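You operate a simulated robot arm through the tools that you are given. There is no shell and no other tool. Be economical: measure what you need, move in short steps, check, and stop when the job is done.

Carry out the task below with a simulated robot arm. There is one attempt and no reset: what you move stays moved.

TASK
Lock the bored block in the vice, then stand the orange-capped steel tube in the block.
Fine: free the vice lock, close the jaw on the block.
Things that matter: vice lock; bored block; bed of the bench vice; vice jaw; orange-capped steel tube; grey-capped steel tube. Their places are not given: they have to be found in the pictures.

It is judged by the outcome, as a careful person would: the job done as asked, and still so three seconds after it is handed in. It fails if anything else is knocked over, pushed out of place, dropped, spilled or broken.

THE ROBOT
A 6-joint arm with a two-finger parallel gripper, fixed in place. Base frame: the origin is at the foot of the arm, x ahead of it, y to its left, z up; the work surface is at about z = 0. Lengths are in m, angles in rad, forces in N, time in s.
With the tool pointing down near the work surface it reaches from about 0.16 to 0.42 m from the base axis. Its first joint turns from -1.152 to 1.152 rad. Payload 1.57 kg.
Tool frame: the origin (TCP) lies between the finger pads and is the grasp point; the fingertips stand 0.03 m ahead of it; z points along the fingers, y is the line along which they close. The gripper opens to 0.08 m. The fingers are 0.017 m wide and 0.012 m thick; the gripper's body (0.04 by 0.082 m) begins 0.08 m behind the TCP.
Orientation is told as [roll, pitch, yaw] about the base's x, y, z axes, in that order, counted from this pose: with the fingers straight down and closing along the base's y, the tool's x points along the base's -x, its y along +y and its z along -z.

THE INTERFACE
- The arm moves only by the tool arm_command. Its argument "deltas" is one flat list of numbers, 7 for each row, row after row: the gripper command, from -1 (shut) to 1 (fully open), values between in proportion, then the shift along the base's x, y, z in m, then the turn, a rotation vector about the base's x, y, z in rad. In form: [hand, tx, ty, tz, rx, ry, rz, hand, tx, ty, tz, rx, ry, rz, ...]. A call has 1 to 10 rows; each row shifts and turns the commanded pose from where the row before left it. A row lasts 0.2 s, in which the tool goes at most 0.05 m and 0.15 rad; a call with a longer step from one row to the next is refused whole, and so is a gripper value outside its range. A pose out of reach is approached as far as the arm can. The call stops where the force on the tool passes 40 N (or 10 N more than at its start, if that is more) or the arm is blocked; 0.2 s more then pass. The fingers move at their own pace (about 0.153 m/s each) and stop on an object; they squeeze with about 23 N. The grip force told is the motor's: it shows also when the fingers shut on nothing. Time passes only in rows, and 0.2 s behind the last, so rows that do not move let the fingers close. It gives the time, the measured TCP pose, the force on the tool (base axes), the opening and the grip force at its end, in the units of the frame above (readings bear some noise), and new pictures: "pictures" is both (left out), scene, wrist or none.
- Cameras (640 x 400 px; columns grow to the right, rows downward): "scene" is fixed at [0.0395, -0.3252, 0.4375]; the picture's right is [0.87, -0.50, 0.00], its down [-0.27, -0.47, -0.84] and it looks along [0.42, 0.73, -0.54] (base axes); focal length 318 px, centre (320, 200). "wrist" rides on the gripper at [-0.032, 0, -0.078] in the tool frame; the picture's right is [0.00, -1.00, 0.00], its down [0.97, 0.00, -0.24] and it looks along [0.24, 0.00, 0.97] (tool axes); focal length 218 px, centre (320, 200).
- pixel_to_xyz(camera, pixels): for up to 12 pixels [column, row] of the newest picture of that camera ("zoom" is the newest enlarged one), the place [x, y, z] in the base frame of the surface seen there, good to about 0.003 m, but the place of the scene camera against the robot may be out by one fixed shift of up to 0.018 m in any direction. No time passes.
- inspect(camera, box): a new picture of the part [left, top, right, bottom] of that camera's present view, enlarged. No time passes.
- job_done(): hands the job in; it is judged then, once.

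Work in short steps. Measure before you move; look again where a grasp or a placing could have gone wrong, and mend it. You have 80 turns and 120 pictures in all, those below and enlarged ones among them. Open the gripper and draw the arm clear of the work before you hand the job in, unless the task says otherwise; then end with one line.

The tools are called after "Request:" as a command line: name --argument value ..., lists and objects as JSON in quotes. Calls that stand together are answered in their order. arm_command: Moves the arm, as the interface text tells. Its arguments: {"type":"object","properties":{"deltas":{"type":"array"},"pictures":{"type":"string","enum":["both","scene","wrist","none"]}},"required":["deltas"]} The other tools are called the same way: pixel_to_xyz (camera, pixels) gives the place of the surface under pixels of a picture; inspect (camera, box) takes an enlarged picture of a part of a camera's view; job_done () hands the job in.

At the start:

```text
t: 0.0
ee_pos: [0.2063, 0.0978, 0.2691]
orientation: [0.0, -0.001, 0.0]
contact_force: [-1.1, 1.0, 0.8]
finger_gap: 0.0799
grasp_force: 0.1
```

scene: 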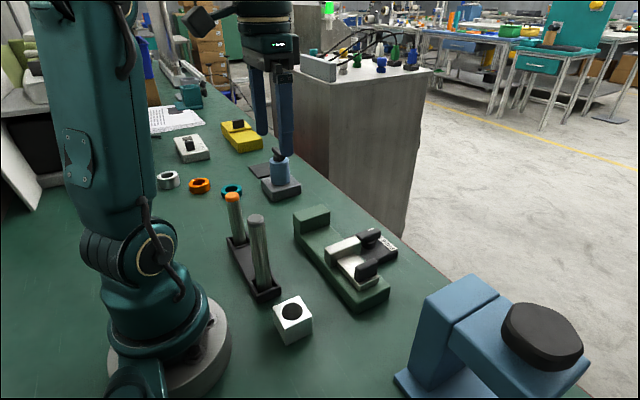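
wrist: 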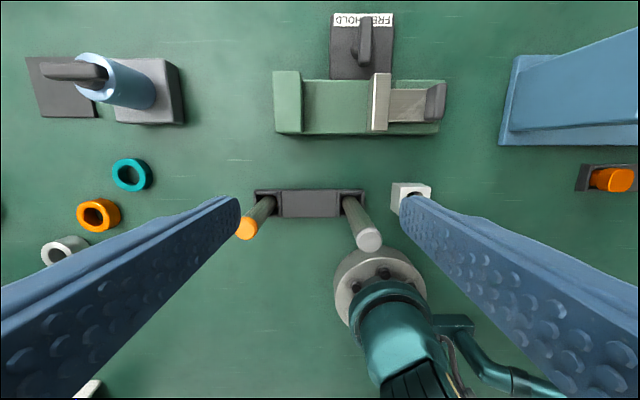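

The pictures show the vice near scene (345,260), the block at (292,320) and the tubes at (235,215) and (258,240). I enlarge the vice and the block to measure them.

Request:
inspect --camera "scene" --box '[220, 180, 412, 350]'

Request:
inspect --camera "wrist" --box '[230, 0, 470, 260]'

Request:
pixel_to_xyz --camera "wrist" --pixels '[[287, 90], [340, 100], [381, 85], [381, 125], [410, 105], [436, 90], [366, 25], [366, 60], [340, 70], [345, 19], [383, 19], [330, 125]]'

Request:
pixel_to_xyz --camera "scene" --pixels '[[291, 311], [278, 312], [292, 300], [306, 308], [291, 321], [232, 195], [256, 218], [311, 213], [343, 246], [370, 232], [367, 268], [387, 243]]'

```text
2.35 times, centred on (316, 265) of scene
```

zoom: 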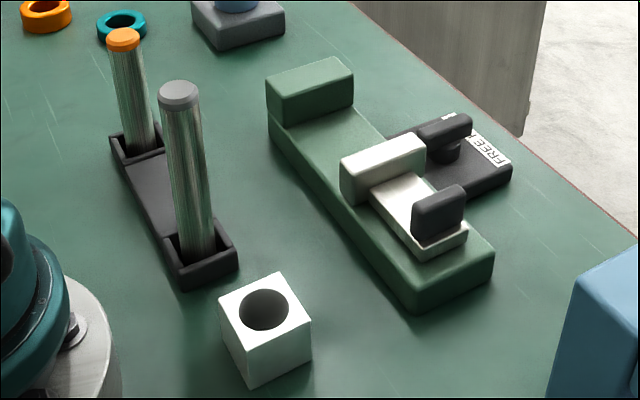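

```text
1.54 times, centred on (350, 130) of wrist
```

zoom: 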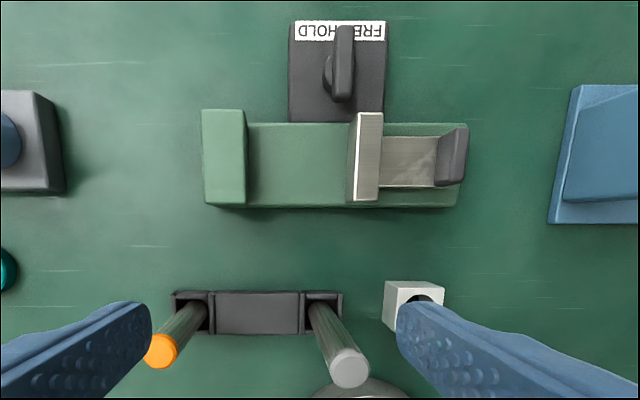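

```text
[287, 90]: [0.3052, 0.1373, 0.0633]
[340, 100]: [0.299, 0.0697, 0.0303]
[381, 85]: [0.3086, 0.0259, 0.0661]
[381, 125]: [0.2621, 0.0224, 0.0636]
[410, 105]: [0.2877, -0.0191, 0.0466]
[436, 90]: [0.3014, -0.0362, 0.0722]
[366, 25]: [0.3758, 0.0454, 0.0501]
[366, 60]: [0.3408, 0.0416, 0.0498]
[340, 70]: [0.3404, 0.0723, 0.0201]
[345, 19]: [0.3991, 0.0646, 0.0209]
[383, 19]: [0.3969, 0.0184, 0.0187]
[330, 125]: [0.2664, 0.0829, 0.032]
```

```text
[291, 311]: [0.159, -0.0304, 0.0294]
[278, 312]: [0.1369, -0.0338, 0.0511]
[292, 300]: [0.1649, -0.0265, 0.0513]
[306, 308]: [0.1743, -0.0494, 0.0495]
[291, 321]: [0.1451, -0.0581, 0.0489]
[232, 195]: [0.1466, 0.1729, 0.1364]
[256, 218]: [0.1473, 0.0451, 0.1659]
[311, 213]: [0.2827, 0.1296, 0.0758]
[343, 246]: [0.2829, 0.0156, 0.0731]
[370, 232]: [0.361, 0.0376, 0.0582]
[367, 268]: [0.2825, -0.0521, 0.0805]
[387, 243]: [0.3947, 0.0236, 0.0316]
```

The lever stands on the dark plate near wrist (366,40), with a HOLD/FREE label behind it. I look closer at it and at the block.

Request:
inspect --camera "wrist" --box '[320, 5, 410, 85]'

Request:
inspect --camera "scene" --box '[325, 215, 405, 295]'

```text
5.00 times, centred on (365, 45) of wrist
```

zoom: 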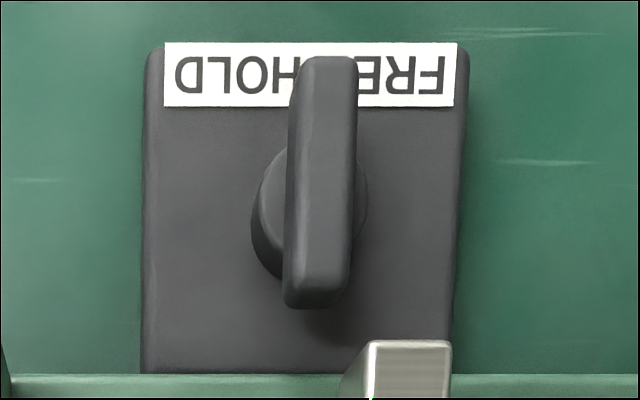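

```text
5.00 times, centred on (365, 255) of scene
```

zoom: 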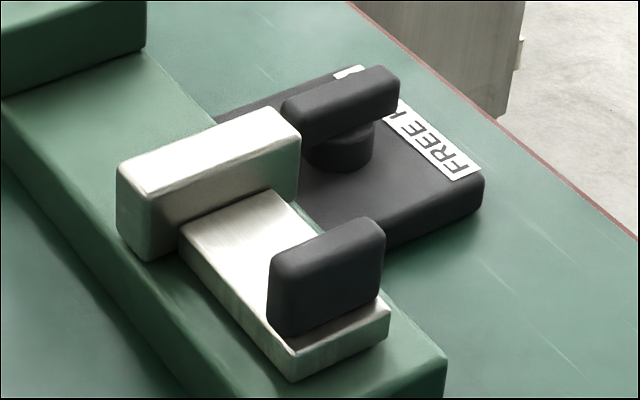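

The lever bar now points at the middle of the label, with FREE on the -y side. I measure the bar ends, the knob and the block.

Request:
inspect --camera "wrist" --box '[320, 5, 410, 85]'

Request:
pixel_to_xyz --camera "zoom" --pixels '[[328, 62], [320, 270], [305, 180], [345, 180], [265, 230], [362, 190], [170, 60], [455, 60], [160, 365], [440, 320], [325, 180], [316, 295]]'

Request:
pixel_to_xyz --camera "wrist" --pixels '[[394, 186], [428, 188], [410, 186], [394, 205], [246, 231], [370, 240], [265, 200], [349, 200], [310, 205], [388, 80], [374, 125], [298, 110]]'

```text
5.00 times, centred on (365, 45) of wrist
```

zoom: 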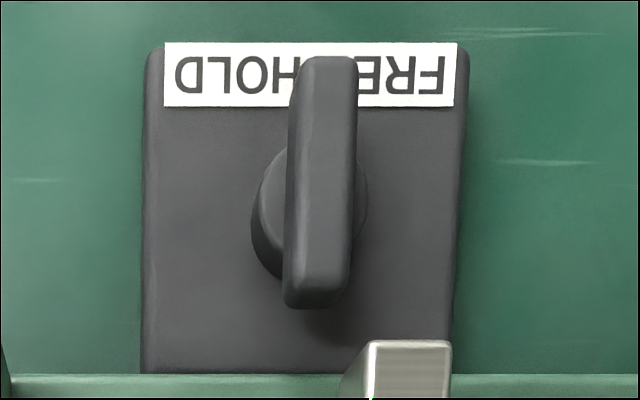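

```text
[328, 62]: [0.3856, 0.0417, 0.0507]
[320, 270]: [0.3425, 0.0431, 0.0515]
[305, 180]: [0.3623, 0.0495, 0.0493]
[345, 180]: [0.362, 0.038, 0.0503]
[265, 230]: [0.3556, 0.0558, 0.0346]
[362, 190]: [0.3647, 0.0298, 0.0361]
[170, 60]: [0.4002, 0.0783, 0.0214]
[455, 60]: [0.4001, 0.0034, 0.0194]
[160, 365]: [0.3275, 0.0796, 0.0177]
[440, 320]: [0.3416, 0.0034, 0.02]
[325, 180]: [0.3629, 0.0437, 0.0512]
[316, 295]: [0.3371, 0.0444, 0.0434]
```

```text
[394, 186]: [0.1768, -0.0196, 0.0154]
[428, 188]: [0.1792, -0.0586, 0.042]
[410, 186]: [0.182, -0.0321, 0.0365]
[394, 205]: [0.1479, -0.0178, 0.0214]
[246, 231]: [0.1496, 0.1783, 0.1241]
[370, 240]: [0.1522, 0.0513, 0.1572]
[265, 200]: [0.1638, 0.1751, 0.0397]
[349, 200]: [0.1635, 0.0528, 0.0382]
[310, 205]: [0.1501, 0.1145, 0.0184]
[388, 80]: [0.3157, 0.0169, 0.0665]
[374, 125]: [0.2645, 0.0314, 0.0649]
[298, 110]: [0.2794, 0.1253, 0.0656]
```

Pivot of the lever is about (0.362, 0.043), the bar's top z=0.051 and the knob top about 0.036. I go above it with the gripper partly open.

Request:
arm_command --deltas '[0.2, 0.03, -0.011, -0.02, 0, 0, 0, 0.2, 0.032, -0.011, -0.032, 0, 0, 0, 0.2, 0.032, -0.011, -0.032, 0, 0, 0, 0.2, 0.032, -0.011, -0.032, 0, 0, 0, 0.2, 0.03, -0.011, -0.032, 0, 0, 0, 0.2, 0, 0, -0.011, 0, 0, 0, 0.2, 0, 0, 0, 0, 0, 0]'

```text
t: 1.6
ee_pos: [0.3647, 0.0435, 0.1107]
orientation: [0.0, -0.001, 0.001]
contact_force: [0.3, 0.4, 0.2]
finger_gap: 0.0478
grasp_force: 0.1
```

scene: 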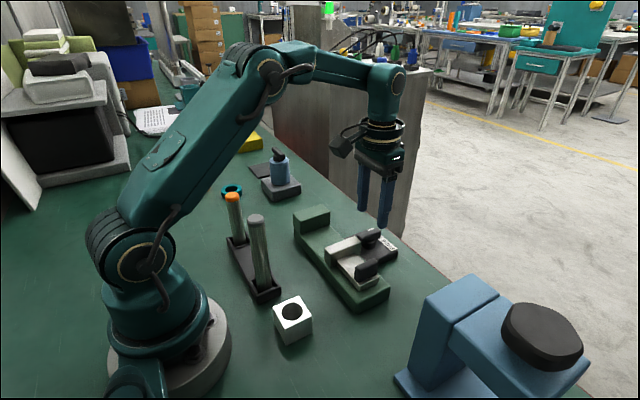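
wrist: 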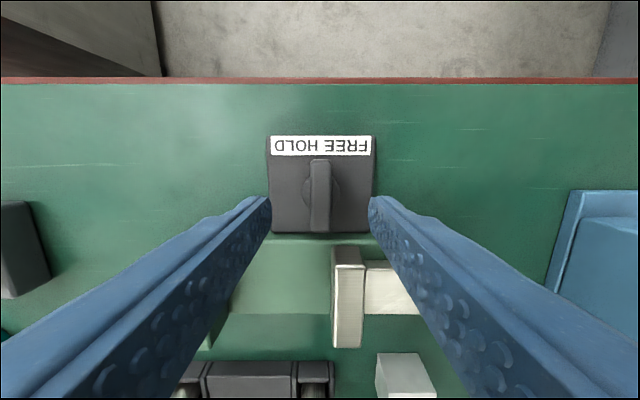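

The lever at wrist (320,195) sits between the fingers. I lower by 0.043 and close on the bar.

Request:
arm_command --deltas '[0.2, -0.001, 0, -0.022, 0, 0, 0, 0.2, -0.001, 0, -0.021, 0, 0, 0, 0.2, 0, 0, 0, 0, 0, 0, -0.7, 0, 0, 0, 0, 0, 0, -0.9, 0, 0, 0, 0, 0, 0]'

```text
t: 2.8
ee_pos: [0.3595, 0.0454, 0.0678]
orientation: [-0.003, 0.0, -0.001]
contact_force: [3.2, -16.8, -5.3]
finger_gap: 0.0179
grasp_force: 7.8
```

scene: 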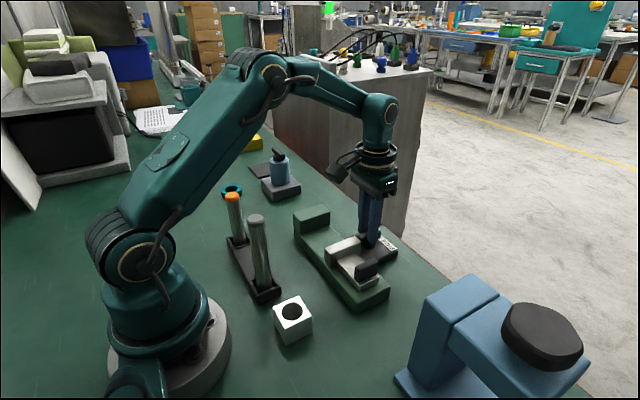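
wrist: 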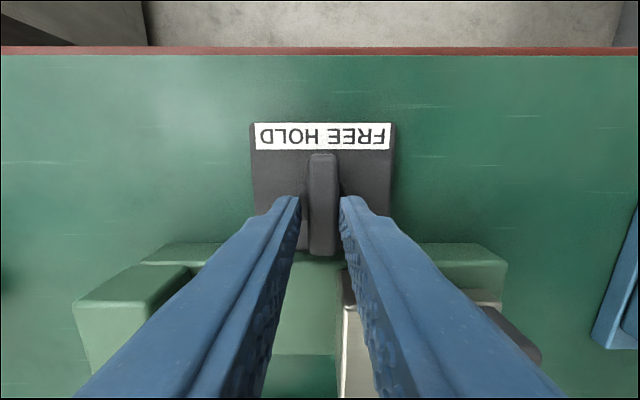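

The fingers are at the bar with a side force of -17 N, so I let them settle.

Request:
arm_command --deltas '[-0.9, 0, 0, 0, 0, 0, 0, -0.9, 0, 0, 0, 0, 0, 0]' --pictures "wrist"

Request:
inspect --camera "wrist" --box '[230, 110, 410, 270]'

```text
t: 3.4
ee_pos: [0.3598, 0.0454, 0.0676]
orientation: [-0.004, 0.001, 0.002]
contact_force: [1.5, -17.1, -6.8]
finger_gap: 0.0187
grasp_force: 9.2
```

wrist: 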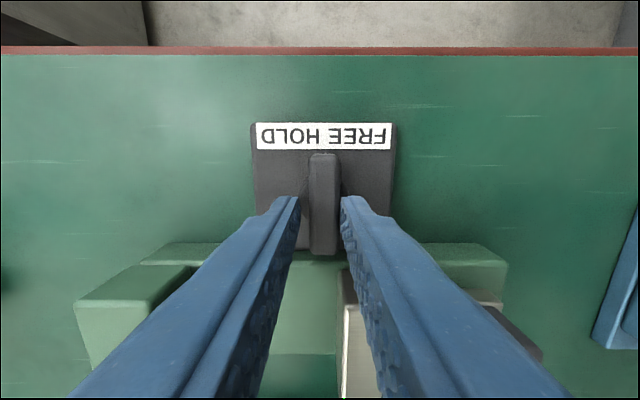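

```text
2.50 times, centred on (320, 190) of wrist
```

zoom: 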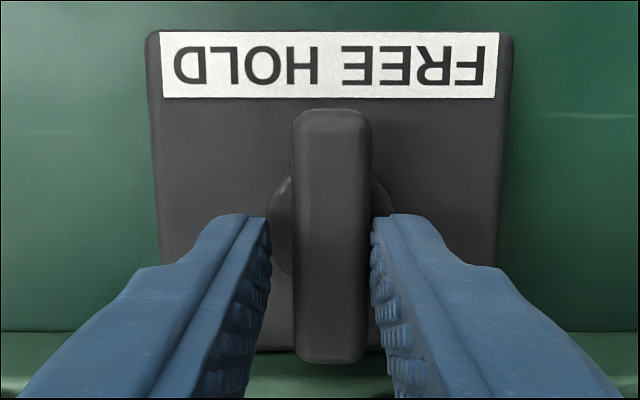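

Only the -y finger touches the bar; the bar centre is about y=0.042. I shift -0.004 in y and +0.002 in x, and close again.

Request:
arm_command --deltas '[0, 0, 0, 0, 0, 0, 0, 0, 0.002, -0.004, 0, 0, 0, 0, -0.9, 0, 0, 0, 0, 0, 0, -1, 0, 0, 0, 0, 0, 0]' --pictures "wrist"

```text
t: 4.4
ee_pos: [0.3616, 0.0409, 0.0672]
orientation: [0.002, -0.002, 0.002]
contact_force: [-1.3, 20.5, 5.1]
finger_gap: 0.0149
grasp_force: 30.9
```

wrist: 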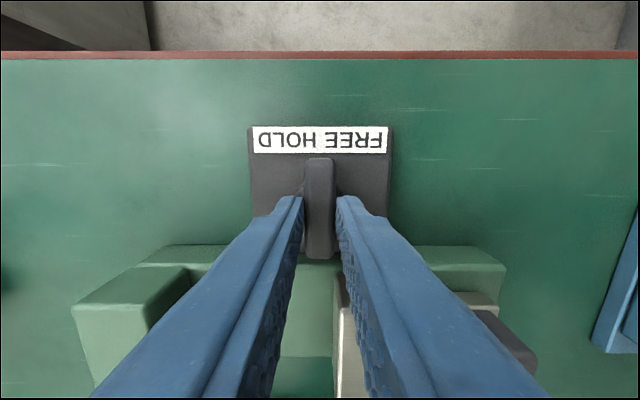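

The grip force is 31 N on the bar. I nudge +0.001 in y and turn clockwise toward FREE.

Request:
arm_command --deltas '[-1, 0, 0.001, 0, 0, 0, 0, -1, 0, 0, 0, 0, 0, -0.12, -1, 0, 0, 0, 0, 0, -0.12, -1, 0, 0, 0, 0, 0, -0.12, -1, 0, 0, 0, 0, 0, -0.12]' --pictures "both"

```text
t: 5.6
ee_pos: [0.362, 0.0417, 0.0666]
orientation: [0.003, 0.004, -0.481]
contact_force: [-10.5, 25.8, -1.3]
finger_gap: 0.025
grasp_force: 36.2
```

scene: 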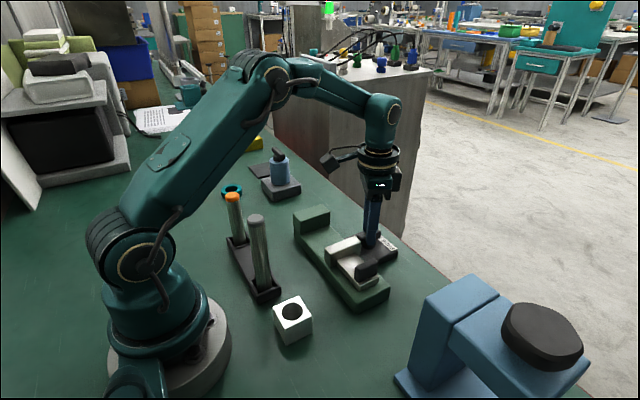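
wrist: 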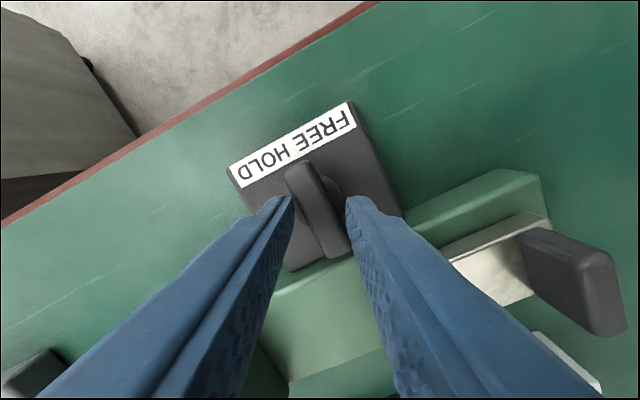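

The fingers were spread to 0.025, so the bar seems not to have turned much. I look closer.

Request:
inspect --camera "wrist" --box '[220, 95, 420, 275]'

Request:
pixel_to_xyz --camera "wrist" --pixels '[[299, 167], [333, 250], [315, 200], [235, 172], [348, 105]]'

```text
2.22 times, centred on (320, 185) of wrist
```

zoom: 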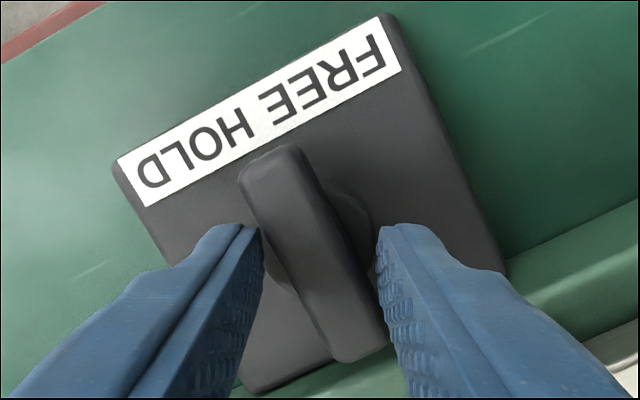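

```text
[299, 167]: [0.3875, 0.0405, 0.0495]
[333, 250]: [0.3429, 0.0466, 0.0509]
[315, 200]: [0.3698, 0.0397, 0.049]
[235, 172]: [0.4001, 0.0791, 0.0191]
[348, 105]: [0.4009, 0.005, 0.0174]
```

The bar has only gone about 0.1 rad and seems stopped that way. I turn back and try the other direction with the same effort.

Request:
arm_command --deltas '[-0.7, 0, 0, 0, 0, 0, 0.12, -0.7, 0, 0, 0, 0, 0, 0.12, -0.7, 0, 0, 0, 0, 0, 0.12, -0.9, 0, 0, 0, 0, 0, 0.12, -1, 0, 0, 0, 0, 0, 0.12, -1, 0, 0, 0, 0, 0, 0.12, -1, 0, 0, 0, 0, 0, 0.12, -1, 0, 0, 0, 0, 0, 0.12]' --pictures "wrist"

Request:
inspect --camera "wrist" --box '[220, 95, 420, 275]'

```text
t: 7.4
ee_pos: [0.3636, 0.043, 0.0684]
orientation: [0.007, -0.007, 0.481]
contact_force: [7.0, 33.8, 9.9]
finger_gap: 0.0148
grasp_force: 30.6
```

wrist: 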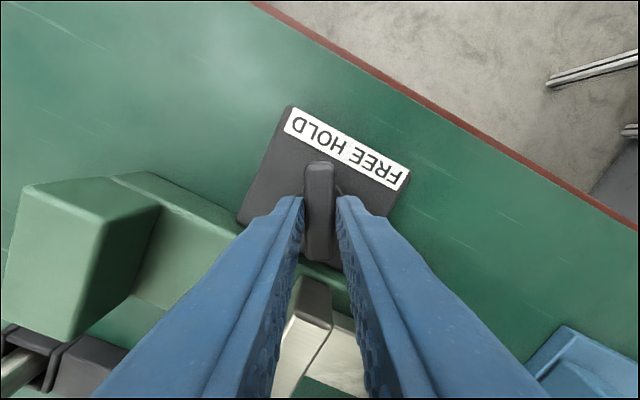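

```text
2.22 times, centred on (320, 185) of wrist
```

zoom: 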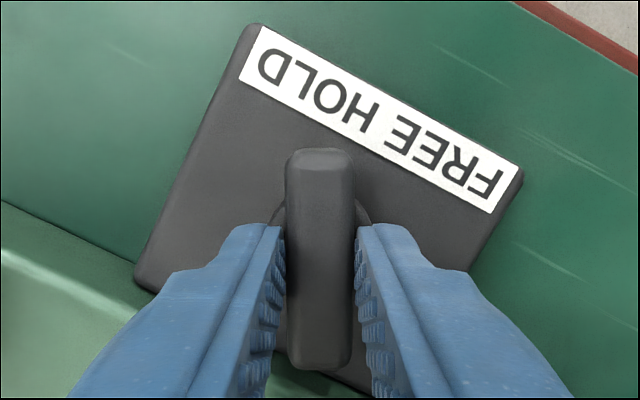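

The bar follows counterclockwise, so the start was the end stop. I keep turning, easing +0.0015 in y against the side force.

Request:
arm_command --deltas '[-1, 0, 0.0015, 0, 0, 0, 0.1, -1, 0, 0, 0, 0, 0, 0.12, -1, 0, 0, 0, 0, 0, 0.12, -1, 0, 0, 0, 0, 0, 0.12, -1, 0, 0, 0, 0, 0, 0.12]' --pictures "wrist"

Request:
inspect --camera "wrist" --box '[220, 95, 420, 275]'

```text
t: 8.6
ee_pos: [0.3638, 0.0413, 0.0679]
orientation: [0.002, -0.001, 1.062]
contact_force: [-1.0, 20.0, 17.6]
finger_gap: 0.0151
grasp_force: 31.0
```

wrist: 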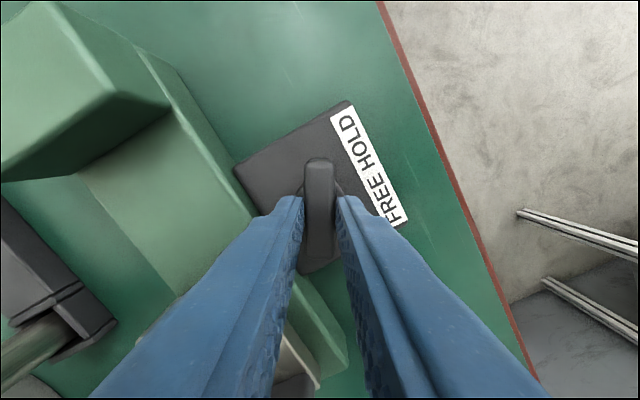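

```text
2.22 times, centred on (320, 185) of wrist
```

zoom: 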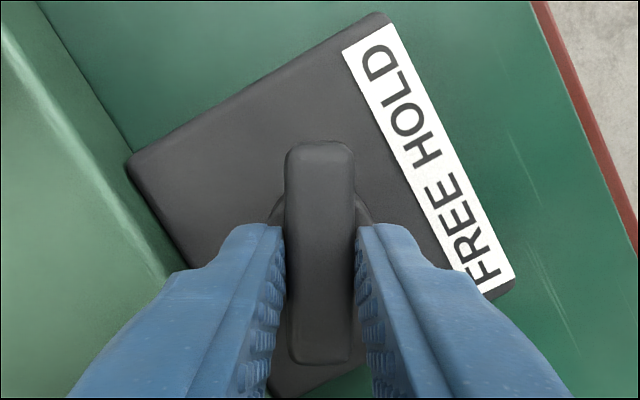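

It still follows at 1.06 rad. I continue toward a quarter turn and slightly past.

Request:
arm_command --deltas '[-1, 0, 0, 0, 0, 0, 0.12, -1, 0, 0, 0, 0, 0, 0.12, -1, 0, 0, 0, 0, 0, 0.12, -1, 0, 0, 0, 0, 0, 0.12, -1, 0, 0, 0, 0, 0, 0.08]' --pictures "wrist"

Request:
inspect --camera "wrist" --box '[220, 95, 420, 275]'

```text
t: 9.8
ee_pos: [0.3626, 0.0415, 0.0661]
orientation: [0.001, 0.001, 1.621]
contact_force: [-5.4, 0.5, 16.6]
finger_gap: 0.0155
grasp_force: 31.1
```

wrist: 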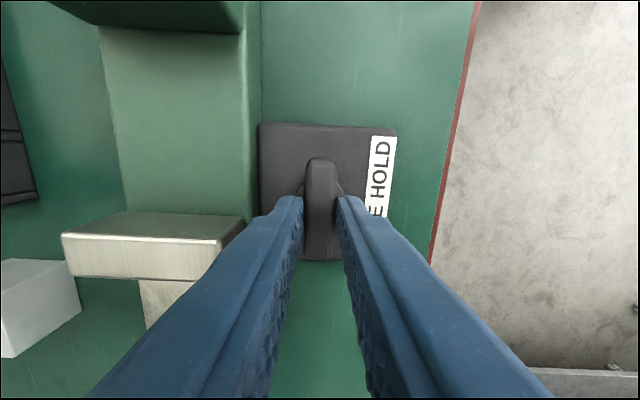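

```text
2.22 times, centred on (320, 185) of wrist
```

zoom: 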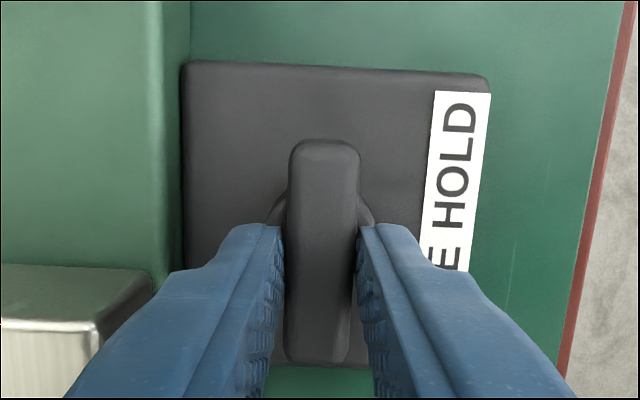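

The bar is at about a quarter turn and starting to lag. I turn a little more to see whether this is the stop.

Request:
arm_command --deltas '[-1, 0, 0, 0, 0, 0, 0.1, -1, 0, 0, 0, 0, 0, 0.1]' --pictures "wrist"

Request:
inspect --camera "wrist" --box '[220, 95, 420, 275]'

```text
t: 10.4
ee_pos: [0.3627, 0.0418, 0.0678]
orientation: [0.0, 0.001, 1.82]
contact_force: [3.9, -5.0, -9.9]
finger_gap: 0.0195
grasp_force: 33.6
```

wrist: 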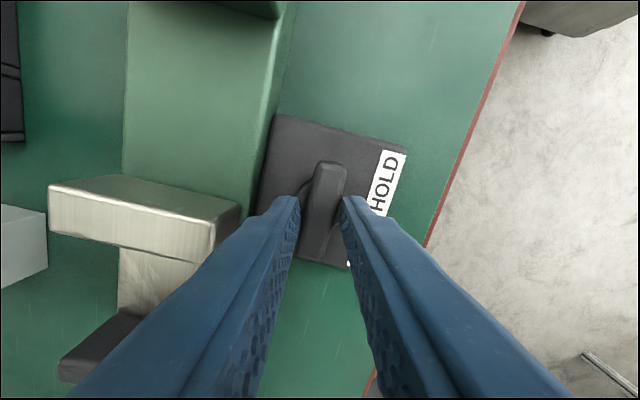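

```text
2.22 times, centred on (320, 185) of wrist
```

zoom: 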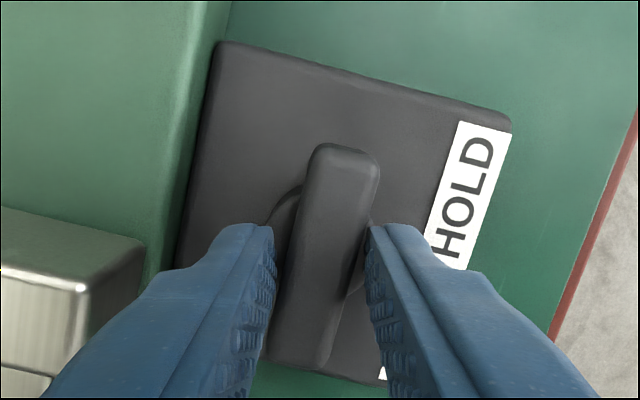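

The bar stopped at a quarter turn, so the lock is at its other end. I open, rise to z≈0.22 and start turning back.

Request:
arm_command --deltas '[0.2, 0, 0, 0, 0, 0, 0, 0.2, 0, 0, 0.03, 0, 0, 0, 0.2, 0, 0, 0.04, 0, 0, -0.14, 0.2, 0, 0, 0.04, 0, 0, -0.14, 0.2, 0, 0, 0.04, 0, 0, -0.14, 0.2, -0.02, -0.01, 0, 0, 0, -0.14, 0.2, -0.02, -0.01, 0, 0, 0, -0.14, 0.2, -0.02, -0.01, 0, 0, 0, -0.14, 0.2, -0.02, -0.01, 0, 0, 0, -0.14, 0.2, -0.02, -0.01, 0, 0, 0, -0.14]' --pictures "none"

Request:
arm_command --deltas '[0.4, -0.02, -0.01, 0, 0, 0, -0.14, 0.4, -0.02, -0.01, 0, 0, 0, -0.14, 0.4, -0.02, -0.01, 0, 0, 0, -0.14, 0.4, -0.02, 0, 0, 0, 0, -0.14, 0.4, -0.02, 0, 0, 0, 0, -0.14, 0.4, 0, 0, 0, 0, 0, -0.14, 0.4, 0, 0, 0, 0, 0, -0.14, 0.4, 0, 0, 0, 0, 0, -0.14, 0.4, 0, 0, 0, 0, 0, -0.14, 0.4, 0, 0, 0, 0, 0, -0.14]' --pictures "both"

```text
t: 12.6
ee_pos: [0.2575, -0.0095, 0.216]
orientation: [0.0, 0.0, 0.698]
contact_force: [0.5, 0.8, -0.6]
finger_gap: 0.0482
grasp_force: 0.1
out of reach, approached as far as the arm can: row 5
```

```text
t: 14.8
ee_pos: [0.157, -0.039, 0.215]
orientation: [0.001, 0.0, -0.701]
contact_force: [0.0, 0.4, -0.2]
finger_gap: 0.056
grasp_force: 0.1
```

scene: 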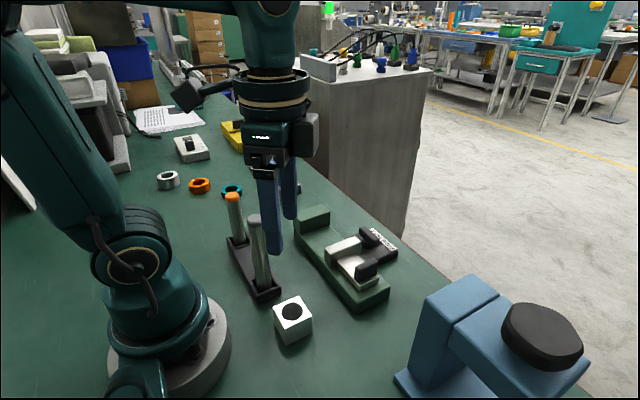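
wrist: 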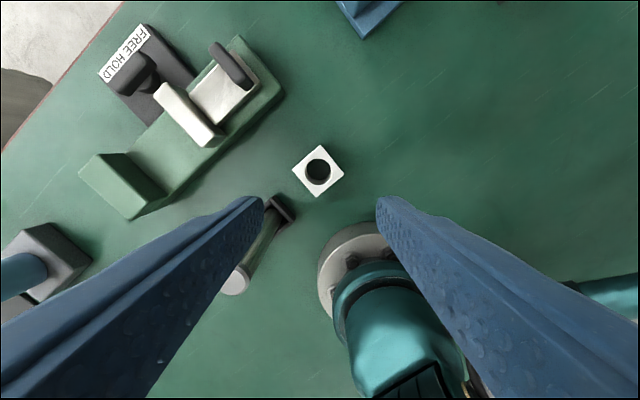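

The block is in view at wrist (318,170). I measure its top corners.

Request:
inspect --camera "wrist" --box '[278, 135, 358, 205]'

Request:
pixel_to_xyz --camera "wrist" --pixels '[[294, 166], [322, 147], [342, 173], [314, 193], [318, 171]]'

```text
5.71 times, centred on (318, 170) of wrist
```

zoom: 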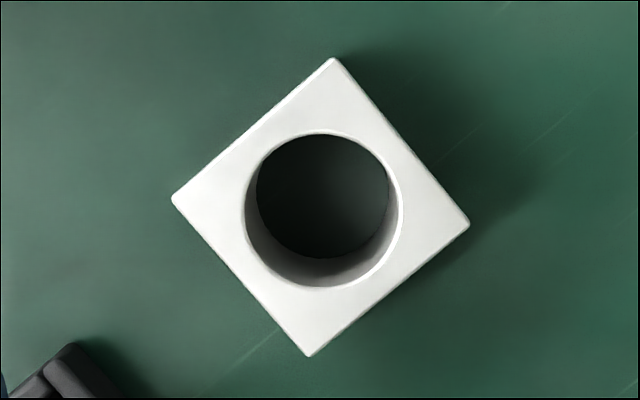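

```text
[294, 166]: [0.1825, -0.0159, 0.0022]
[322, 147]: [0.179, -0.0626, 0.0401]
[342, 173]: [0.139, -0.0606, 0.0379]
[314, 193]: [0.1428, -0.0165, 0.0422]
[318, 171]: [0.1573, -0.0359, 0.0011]
```

Request:
pixel_to_xyz --camera "zoom" --pixels '[[180, 200], [333, 66], [462, 225], [309, 348], [260, 135], [390, 280]]'

```text
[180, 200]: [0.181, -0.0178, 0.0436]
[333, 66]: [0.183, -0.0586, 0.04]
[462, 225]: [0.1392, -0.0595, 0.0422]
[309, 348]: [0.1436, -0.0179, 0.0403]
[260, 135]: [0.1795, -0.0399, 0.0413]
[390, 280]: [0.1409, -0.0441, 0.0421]
```

The block is square with the base axes, centre (0.161,-0.038), top z 0.041, about 0.042 wide. I check the clearance to the arm's foot, and turn the tool to yaw -1.57 meanwhile.

Request:
pixel_to_xyz --camera "wrist" --pixels '[[350, 232], [365, 232], [330, 262], [375, 262], [260, 215], [284, 205]]'

Request:
arm_command --deltas '[0.5, 0.001, 0, -0.01, 0, 0, -0.145, 0.5, 0.001, 0, -0.01, 0, 0, -0.145, 0.5, 0.001, 0, -0.01, 0, 0, -0.145, 0.5, 0, 0, -0.01, 0, 0, -0.145, 0.5, 0, 0, -0.01, 0, 0, -0.145, 0.5, 0, 0, -0.01, 0, 0, -0.145, 0.5, 0, 0, 0, 0, 0, 0]'

```text
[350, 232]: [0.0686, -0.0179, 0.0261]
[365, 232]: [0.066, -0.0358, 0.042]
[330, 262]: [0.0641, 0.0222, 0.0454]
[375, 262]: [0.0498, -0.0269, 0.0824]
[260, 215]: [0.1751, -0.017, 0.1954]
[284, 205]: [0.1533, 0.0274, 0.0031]
```

```text
t: 16.4
ee_pos: [0.1591, -0.0401, 0.154]
orientation: [0.002, -0.001, -1.569]
contact_force: [0.0, -0.1, -0.4]
finger_gap: 0.0602
grasp_force: 0.1
```

scene: 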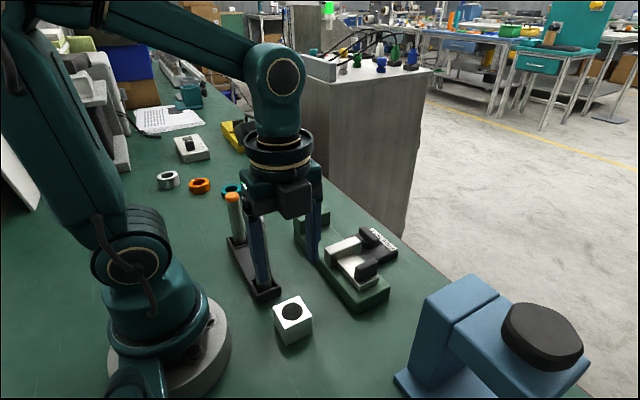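
wrist: 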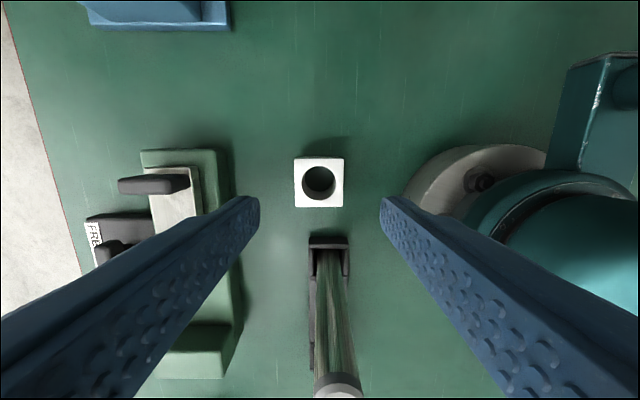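

The block is centred between the fingers at wrist (319,182). I check its edges once more.

Request:
pixel_to_xyz --camera "wrist" --pixels '[[319, 159], [319, 206], [296, 182], [341, 182], [296, 205], [341, 204]]'

```text
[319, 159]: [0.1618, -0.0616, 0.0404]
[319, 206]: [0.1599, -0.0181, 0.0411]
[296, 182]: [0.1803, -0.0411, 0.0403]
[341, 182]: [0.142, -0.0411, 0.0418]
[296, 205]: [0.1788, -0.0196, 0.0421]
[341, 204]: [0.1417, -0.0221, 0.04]
```

Centre is (0.161,-0.040). I descend to z=0.040 and close.

Request:
arm_command --deltas '[0.5, 0.0015, 0, -0.04, 0, 0, 0, 0.5, 0, 0, -0.04, 0, 0, 0, 0.5, 0, 0, -0.034, 0, 0, 0, 0.5, 0, 0, 0, 0, 0, 0, -0.3, 0, 0, 0, 0, 0, 0, -0.5, 0, 0, 0, 0, 0, 0, -0.5, 0, 0, 0, 0, 0, 0]' --pictures "both"

```text
t: 18.0
ee_pos: [0.1637, -0.0387, 0.0406]
orientation: [0.002, 0.0, -1.57]
contact_force: [-0.4, -0.2, -1.0]
finger_gap: 0.0435
grasp_force: 22.8
```

scene: 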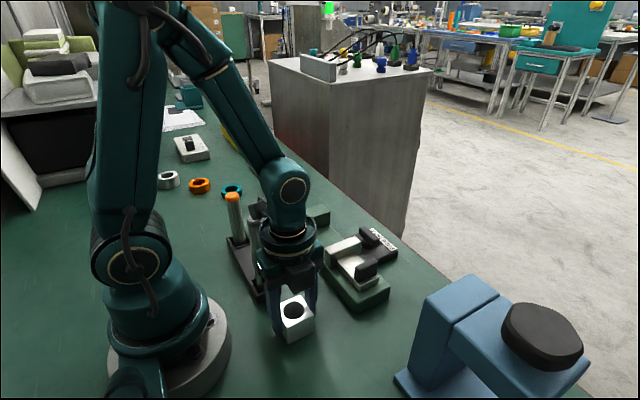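
wrist: 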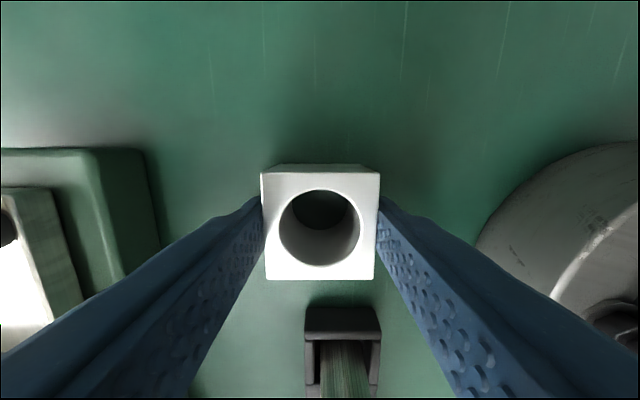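

The block is gripped (gap 0.0435). I lift straight up and carry it above the vice.

Request:
arm_command --deltas '[-0.5, 0, 0, 0.02, 0, 0, 0, -0.5, 0, 0, 0.03, 0, 0, 0, -0.5, 0, 0, 0.04, 0, 0, 0, -0.5, 0.02, 0.01, 0.03, 0, 0, 0, -0.5, 0.035, 0.025, 0, 0, 0, 0, -0.5, 0.035, 0.025, 0, 0, 0, 0, -0.5, 0.033, 0.025, 0, 0, 0, 0, -0.5, 0, 0.025, 0, 0, 0, 0, -0.5, 0, 0.01, 0, 0, 0, 0, -0.5, 0, 0, 0, 0, 0, 0]'

Request:
pixel_to_xyz --camera "wrist" --pixels '[[320, 100], [320, 60]]'

```text
t: 20.2
ee_pos: [0.2854, 0.0782, 0.1607]
orientation: [0.002, 0.001, -1.568]
contact_force: [0.4, 0.7, -1.6]
finger_gap: 0.0432
grasp_force: 23.1
```

scene: 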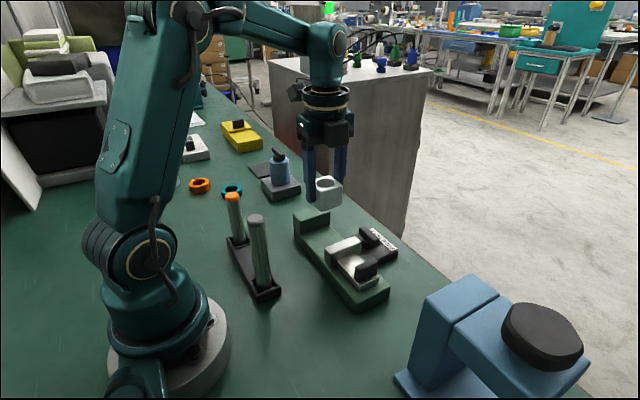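
wrist: 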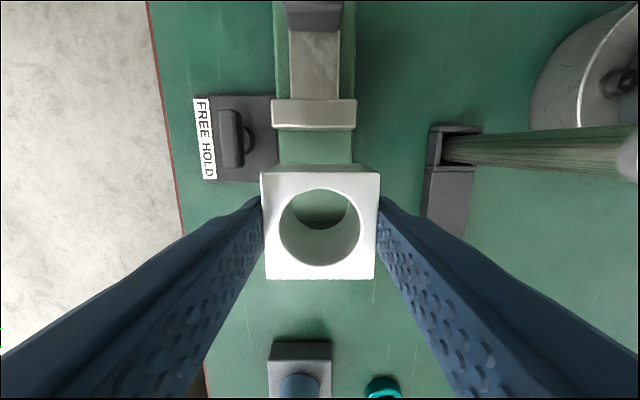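

```text
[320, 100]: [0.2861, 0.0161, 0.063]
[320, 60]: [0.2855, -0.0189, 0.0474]
```

The bed and movable jaw are seen above the block. I measure their edges.

Request:
pixel_to_xyz --camera "wrist" --pixels '[[274, 112], [354, 112], [281, 150], [348, 150], [278, 30], [353, 30], [292, 60], [338, 60], [314, 123], [314, 10], [314, 23], [314, 30]]'

Request:
pixel_to_xyz --camera "scene" --pixels '[[297, 228], [300, 208], [328, 213], [309, 228], [331, 223], [329, 252], [359, 237], [327, 230]]'

```text
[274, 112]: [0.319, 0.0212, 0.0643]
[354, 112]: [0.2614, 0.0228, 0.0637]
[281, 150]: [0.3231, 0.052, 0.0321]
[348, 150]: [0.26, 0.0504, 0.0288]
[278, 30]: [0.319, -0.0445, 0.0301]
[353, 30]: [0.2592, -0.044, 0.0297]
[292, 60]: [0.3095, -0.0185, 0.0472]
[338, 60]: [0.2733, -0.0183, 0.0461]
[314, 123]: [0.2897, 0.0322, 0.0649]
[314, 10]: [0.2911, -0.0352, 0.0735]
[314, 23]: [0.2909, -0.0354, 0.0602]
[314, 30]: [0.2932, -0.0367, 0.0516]
```

```text
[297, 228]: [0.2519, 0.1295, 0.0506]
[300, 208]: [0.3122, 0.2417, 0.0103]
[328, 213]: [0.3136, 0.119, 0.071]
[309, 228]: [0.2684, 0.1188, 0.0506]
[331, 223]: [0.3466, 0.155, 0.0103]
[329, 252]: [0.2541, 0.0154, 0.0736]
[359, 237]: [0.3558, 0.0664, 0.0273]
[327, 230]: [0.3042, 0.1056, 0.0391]
```

Bed centre x=0.290, top z=0.030; the free span is y 0.034 to 0.125. I move over it and lower the block to just above the bed.

Request:
arm_command --deltas '[-0.5, 0.0045, 0.021, 0, 0, 0, 0, -0.5, 0, 0, -0.03, 0, 0, 0, -0.5, 0, 0, -0.03, 0, 0, 0, -0.5, 0, 0, -0.02, 0, 0, 0, -0.5, 0, 0, -0.004, 0, 0, 0, -0.5, 0, 0, 0, 0, 0, 0]'

Request:
inspect --camera "scene" --box '[270, 160, 410, 320]'

```text
t: 21.6
ee_pos: [0.2886, 0.1012, 0.0748]
orientation: [0.0, 0.0, -1.568]
contact_force: [0.7, -4.9, 14.9]
finger_gap: 0.0437
grasp_force: 23.1
```

scene: 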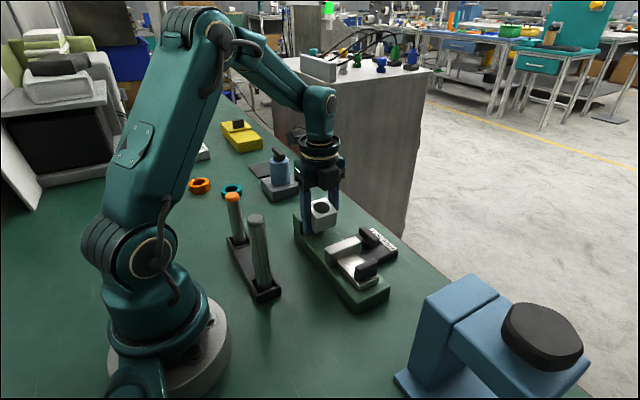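
wrist: 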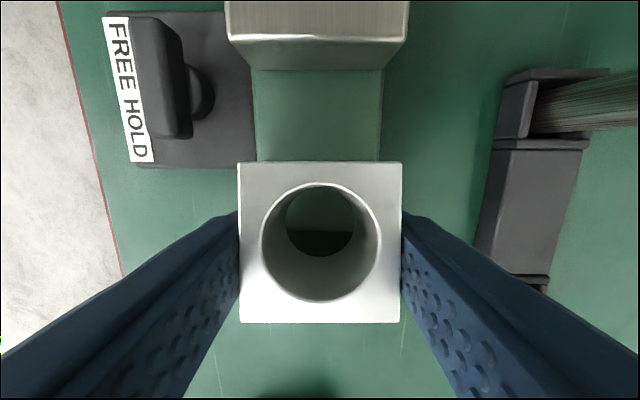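

```text
2.50 times, centred on (340, 240) of scene
```

zoom: 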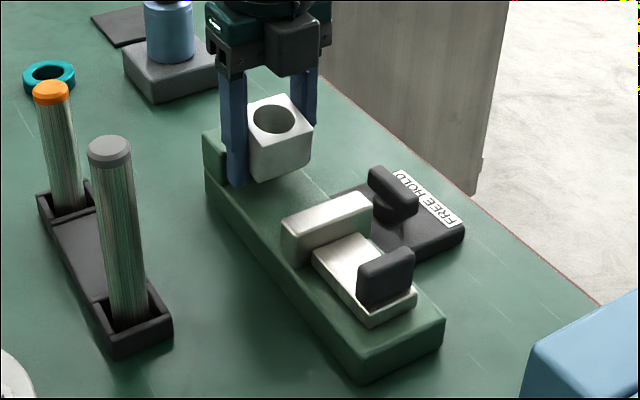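

There is an upward force of 15 N at z=0.0748. I check the block's top height and its gap to the fixed jaw.

Request:
pixel_to_xyz --camera "wrist" --pixels '[[320, 165], [245, 170], [395, 170], [320, 316], [245, 316], [395, 316], [320, 155], [320, 328], [320, 390], [320, 40]]'

Request:
inspect --camera "scene" --box '[285, 185, 355, 255]'

```text
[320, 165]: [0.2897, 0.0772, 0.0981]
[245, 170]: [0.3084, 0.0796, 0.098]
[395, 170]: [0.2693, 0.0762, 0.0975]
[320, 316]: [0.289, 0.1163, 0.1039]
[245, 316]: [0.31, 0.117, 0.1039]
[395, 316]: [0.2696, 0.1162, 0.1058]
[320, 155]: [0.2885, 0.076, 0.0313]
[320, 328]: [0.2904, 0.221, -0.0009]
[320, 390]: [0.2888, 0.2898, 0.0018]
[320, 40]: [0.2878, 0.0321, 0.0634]
```

```text
5.71 times, centred on (320, 220) of scene
```

zoom: 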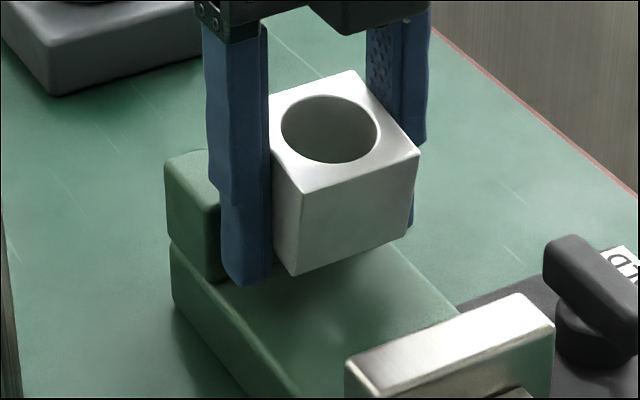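

The block's top stands at z≈0.10 and tilted: its edge caught on the fixed jaw (inner face nearer y≈0.120) and it slid up in the grip, so the tips now protrude below it. I raise it clear, turn to yaw 0, and will rest it on the fixed jaw's top to regrip it properly.

Request:
arm_command --deltas '[-0.5, 0, 0, 0.03, 0, 0, 0, -0.5, 0, 0, 0.04, 0, 0, 0, -0.5, 0, 0, 0.03, 0, 0, 0, -0.5, 0, 0, 0, 0, 0, 0.14, -0.5, 0, 0, 0, 0, 0, 0.145, -0.5, 0, 0, 0, 0, 0, 0.145, -0.5, 0, 0, 0, 0, 0, 0.145, -0.5, 0, 0, 0, 0, 0, 0.145, -0.5, 0, 0, 0, 0, 0, 0.145, -0.5, 0, 0, 0, 0, 0, 0.145]' --pictures "none"

Request:
arm_command --deltas '[-0.5, 0, 0, 0, 0, 0, 0.14, -0.5, 0, 0, 0, 0, 0, 0.14, -0.5, 0, 0, 0, 0, 0, 0.14, -0.5, 0, 0, 0, 0, 0, 0.14, -0.5, -0.03, 0, 0, 0, 0, 0, -0.5, 0, 0, 0, 0, 0, 0]'

```text
t: 23.8
ee_pos: [0.2886, 0.1017, 0.1766]
orientation: [0.0, 0.0, -0.555]
contact_force: [-0.5, -0.2, -1.3]
finger_gap: 0.0436
grasp_force: 22.8
```

```text
t: 25.2
ee_pos: [0.2593, 0.1009, 0.1763]
orientation: [0.0, 0.0, 0.003]
contact_force: [0.0, -1.0, -1.0]
finger_gap: 0.0435
grasp_force: 23.3
```

scene: 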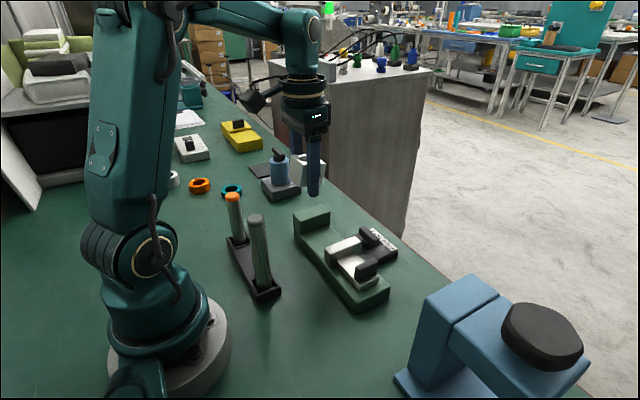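
wrist: 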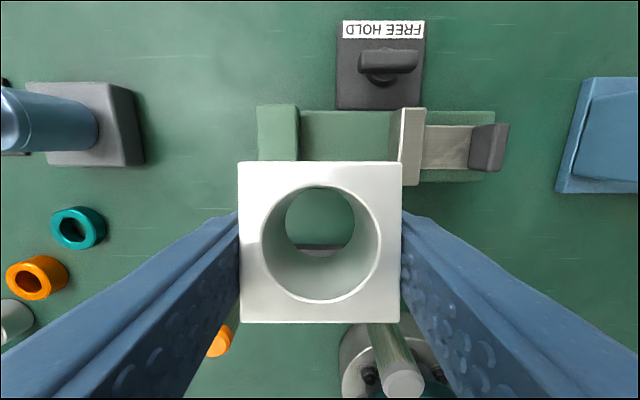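

I measure the fixed jaw top at wrist (258-298, 105-160).

Request:
pixel_to_xyz --camera "wrist" --pixels '[[260, 130], [278, 130], [292, 130], [295, 130], [297, 130], [299, 130], [301, 130], [278, 107], [278, 158], [245, 170], [245, 316], [395, 316]]'

Request:
inspect --camera "wrist" --box '[250, 95, 330, 165]'

```text
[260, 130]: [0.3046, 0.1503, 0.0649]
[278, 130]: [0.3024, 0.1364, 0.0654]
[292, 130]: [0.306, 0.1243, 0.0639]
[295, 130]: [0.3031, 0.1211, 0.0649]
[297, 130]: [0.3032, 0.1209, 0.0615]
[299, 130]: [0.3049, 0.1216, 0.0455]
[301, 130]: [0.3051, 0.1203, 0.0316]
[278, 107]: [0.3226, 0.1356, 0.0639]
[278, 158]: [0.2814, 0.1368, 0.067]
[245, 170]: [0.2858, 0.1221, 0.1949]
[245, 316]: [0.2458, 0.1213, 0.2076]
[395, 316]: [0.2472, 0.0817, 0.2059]
```

```text
5.71 times, centred on (290, 130) of wrist
```

zoom: 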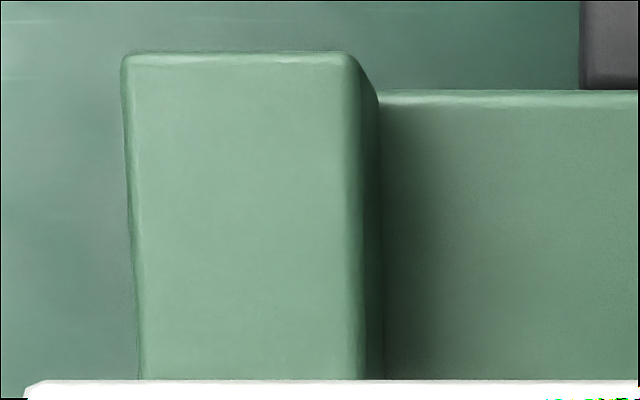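

Fixed jaw top spans y 0.120–0.151 (thickness 0.031, narrower than the grip), z 0.065. I go above its middle and lower near contact.

Request:
arm_command --deltas '[-0.5, 0.028, 0.035, 0, 0, 0, 0, -0.5, 0, 0, -0.03, 0, 0, 0, -0.5, 0, 0, -0.03, 0, 0, 0, -0.5, 0, 0, -0.018, 0, 0, 0, -0.5, 0, 0, 0, 0, 0, 0]'

Request:
inspect --camera "scene" --box '[270, 155, 370, 255]'

```text
t: 26.4
ee_pos: [0.2879, 0.135, 0.0997]
orientation: [-0.001, -0.001, -0.001]
contact_force: [-0.5, -0.3, -1.0]
finger_gap: 0.0436
grasp_force: 23.5
```

scene: 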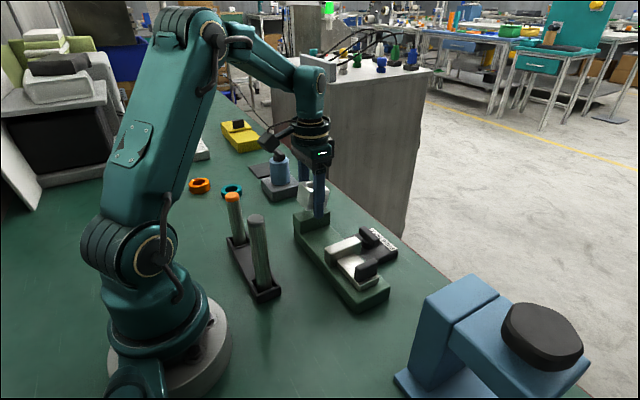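
wrist: 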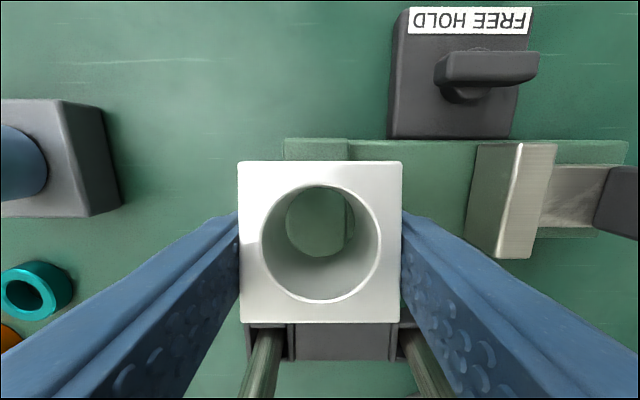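

```text
4.00 times, centred on (320, 205) of scene
```

zoom: 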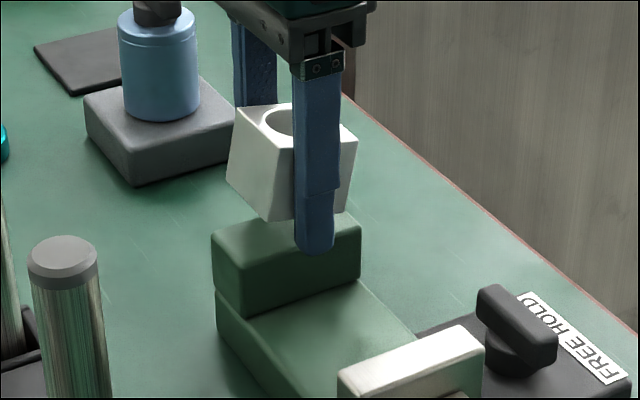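

The block is tilted about 0.24 rad, its +x side low. I tilt the tool by -0.24 about y to level it and look.

Request:
arm_command --deltas '[-0.5, 0, 0, 0, 0, -0.12, 0, -0.5, 0, 0, 0, 0, -0.12, 0, -0.5, 0, 0, 0, 0, 0, 0]'

Request:
inspect --camera "scene" --box '[270, 155, 370, 255]'

Request:
pixel_to_xyz --camera "wrist" --pixels '[[250, 172], [320, 170], [390, 172], [250, 312], [320, 314], [390, 312]]'

```text
t: 27.2
ee_pos: [0.2878, 0.136, 0.0999]
orientation: [0.0, -0.242, 0.002]
contact_force: [0.2, 0.6, -1.4]
finger_gap: 0.0437
grasp_force: 22.7
```

scene: 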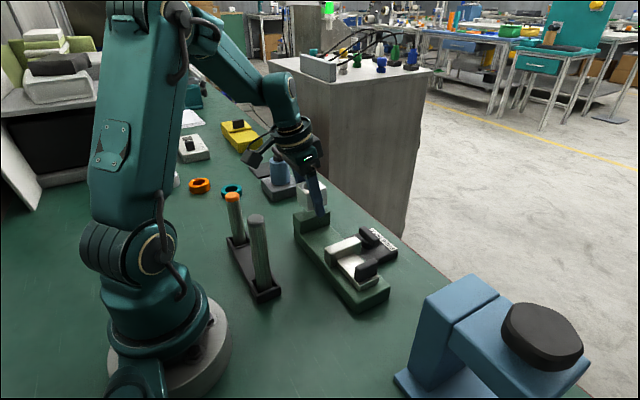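
wrist: 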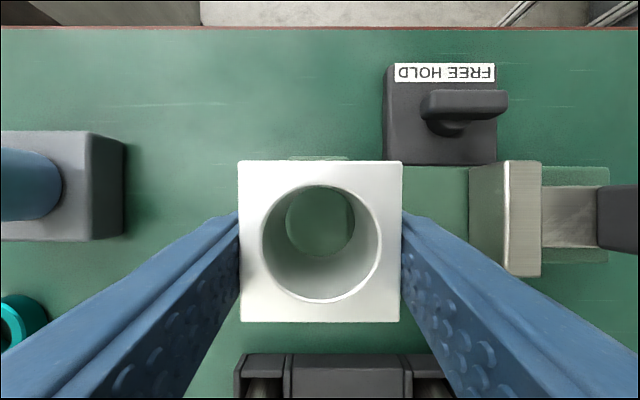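

```text
4.00 times, centred on (320, 205) of scene
```

zoom: 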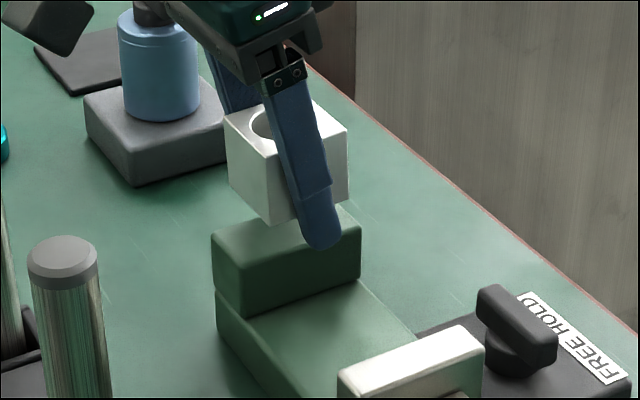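

```text
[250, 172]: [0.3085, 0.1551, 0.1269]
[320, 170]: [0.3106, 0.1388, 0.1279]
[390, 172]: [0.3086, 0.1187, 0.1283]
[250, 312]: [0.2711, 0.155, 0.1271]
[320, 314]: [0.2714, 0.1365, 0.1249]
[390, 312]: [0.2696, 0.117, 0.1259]
```

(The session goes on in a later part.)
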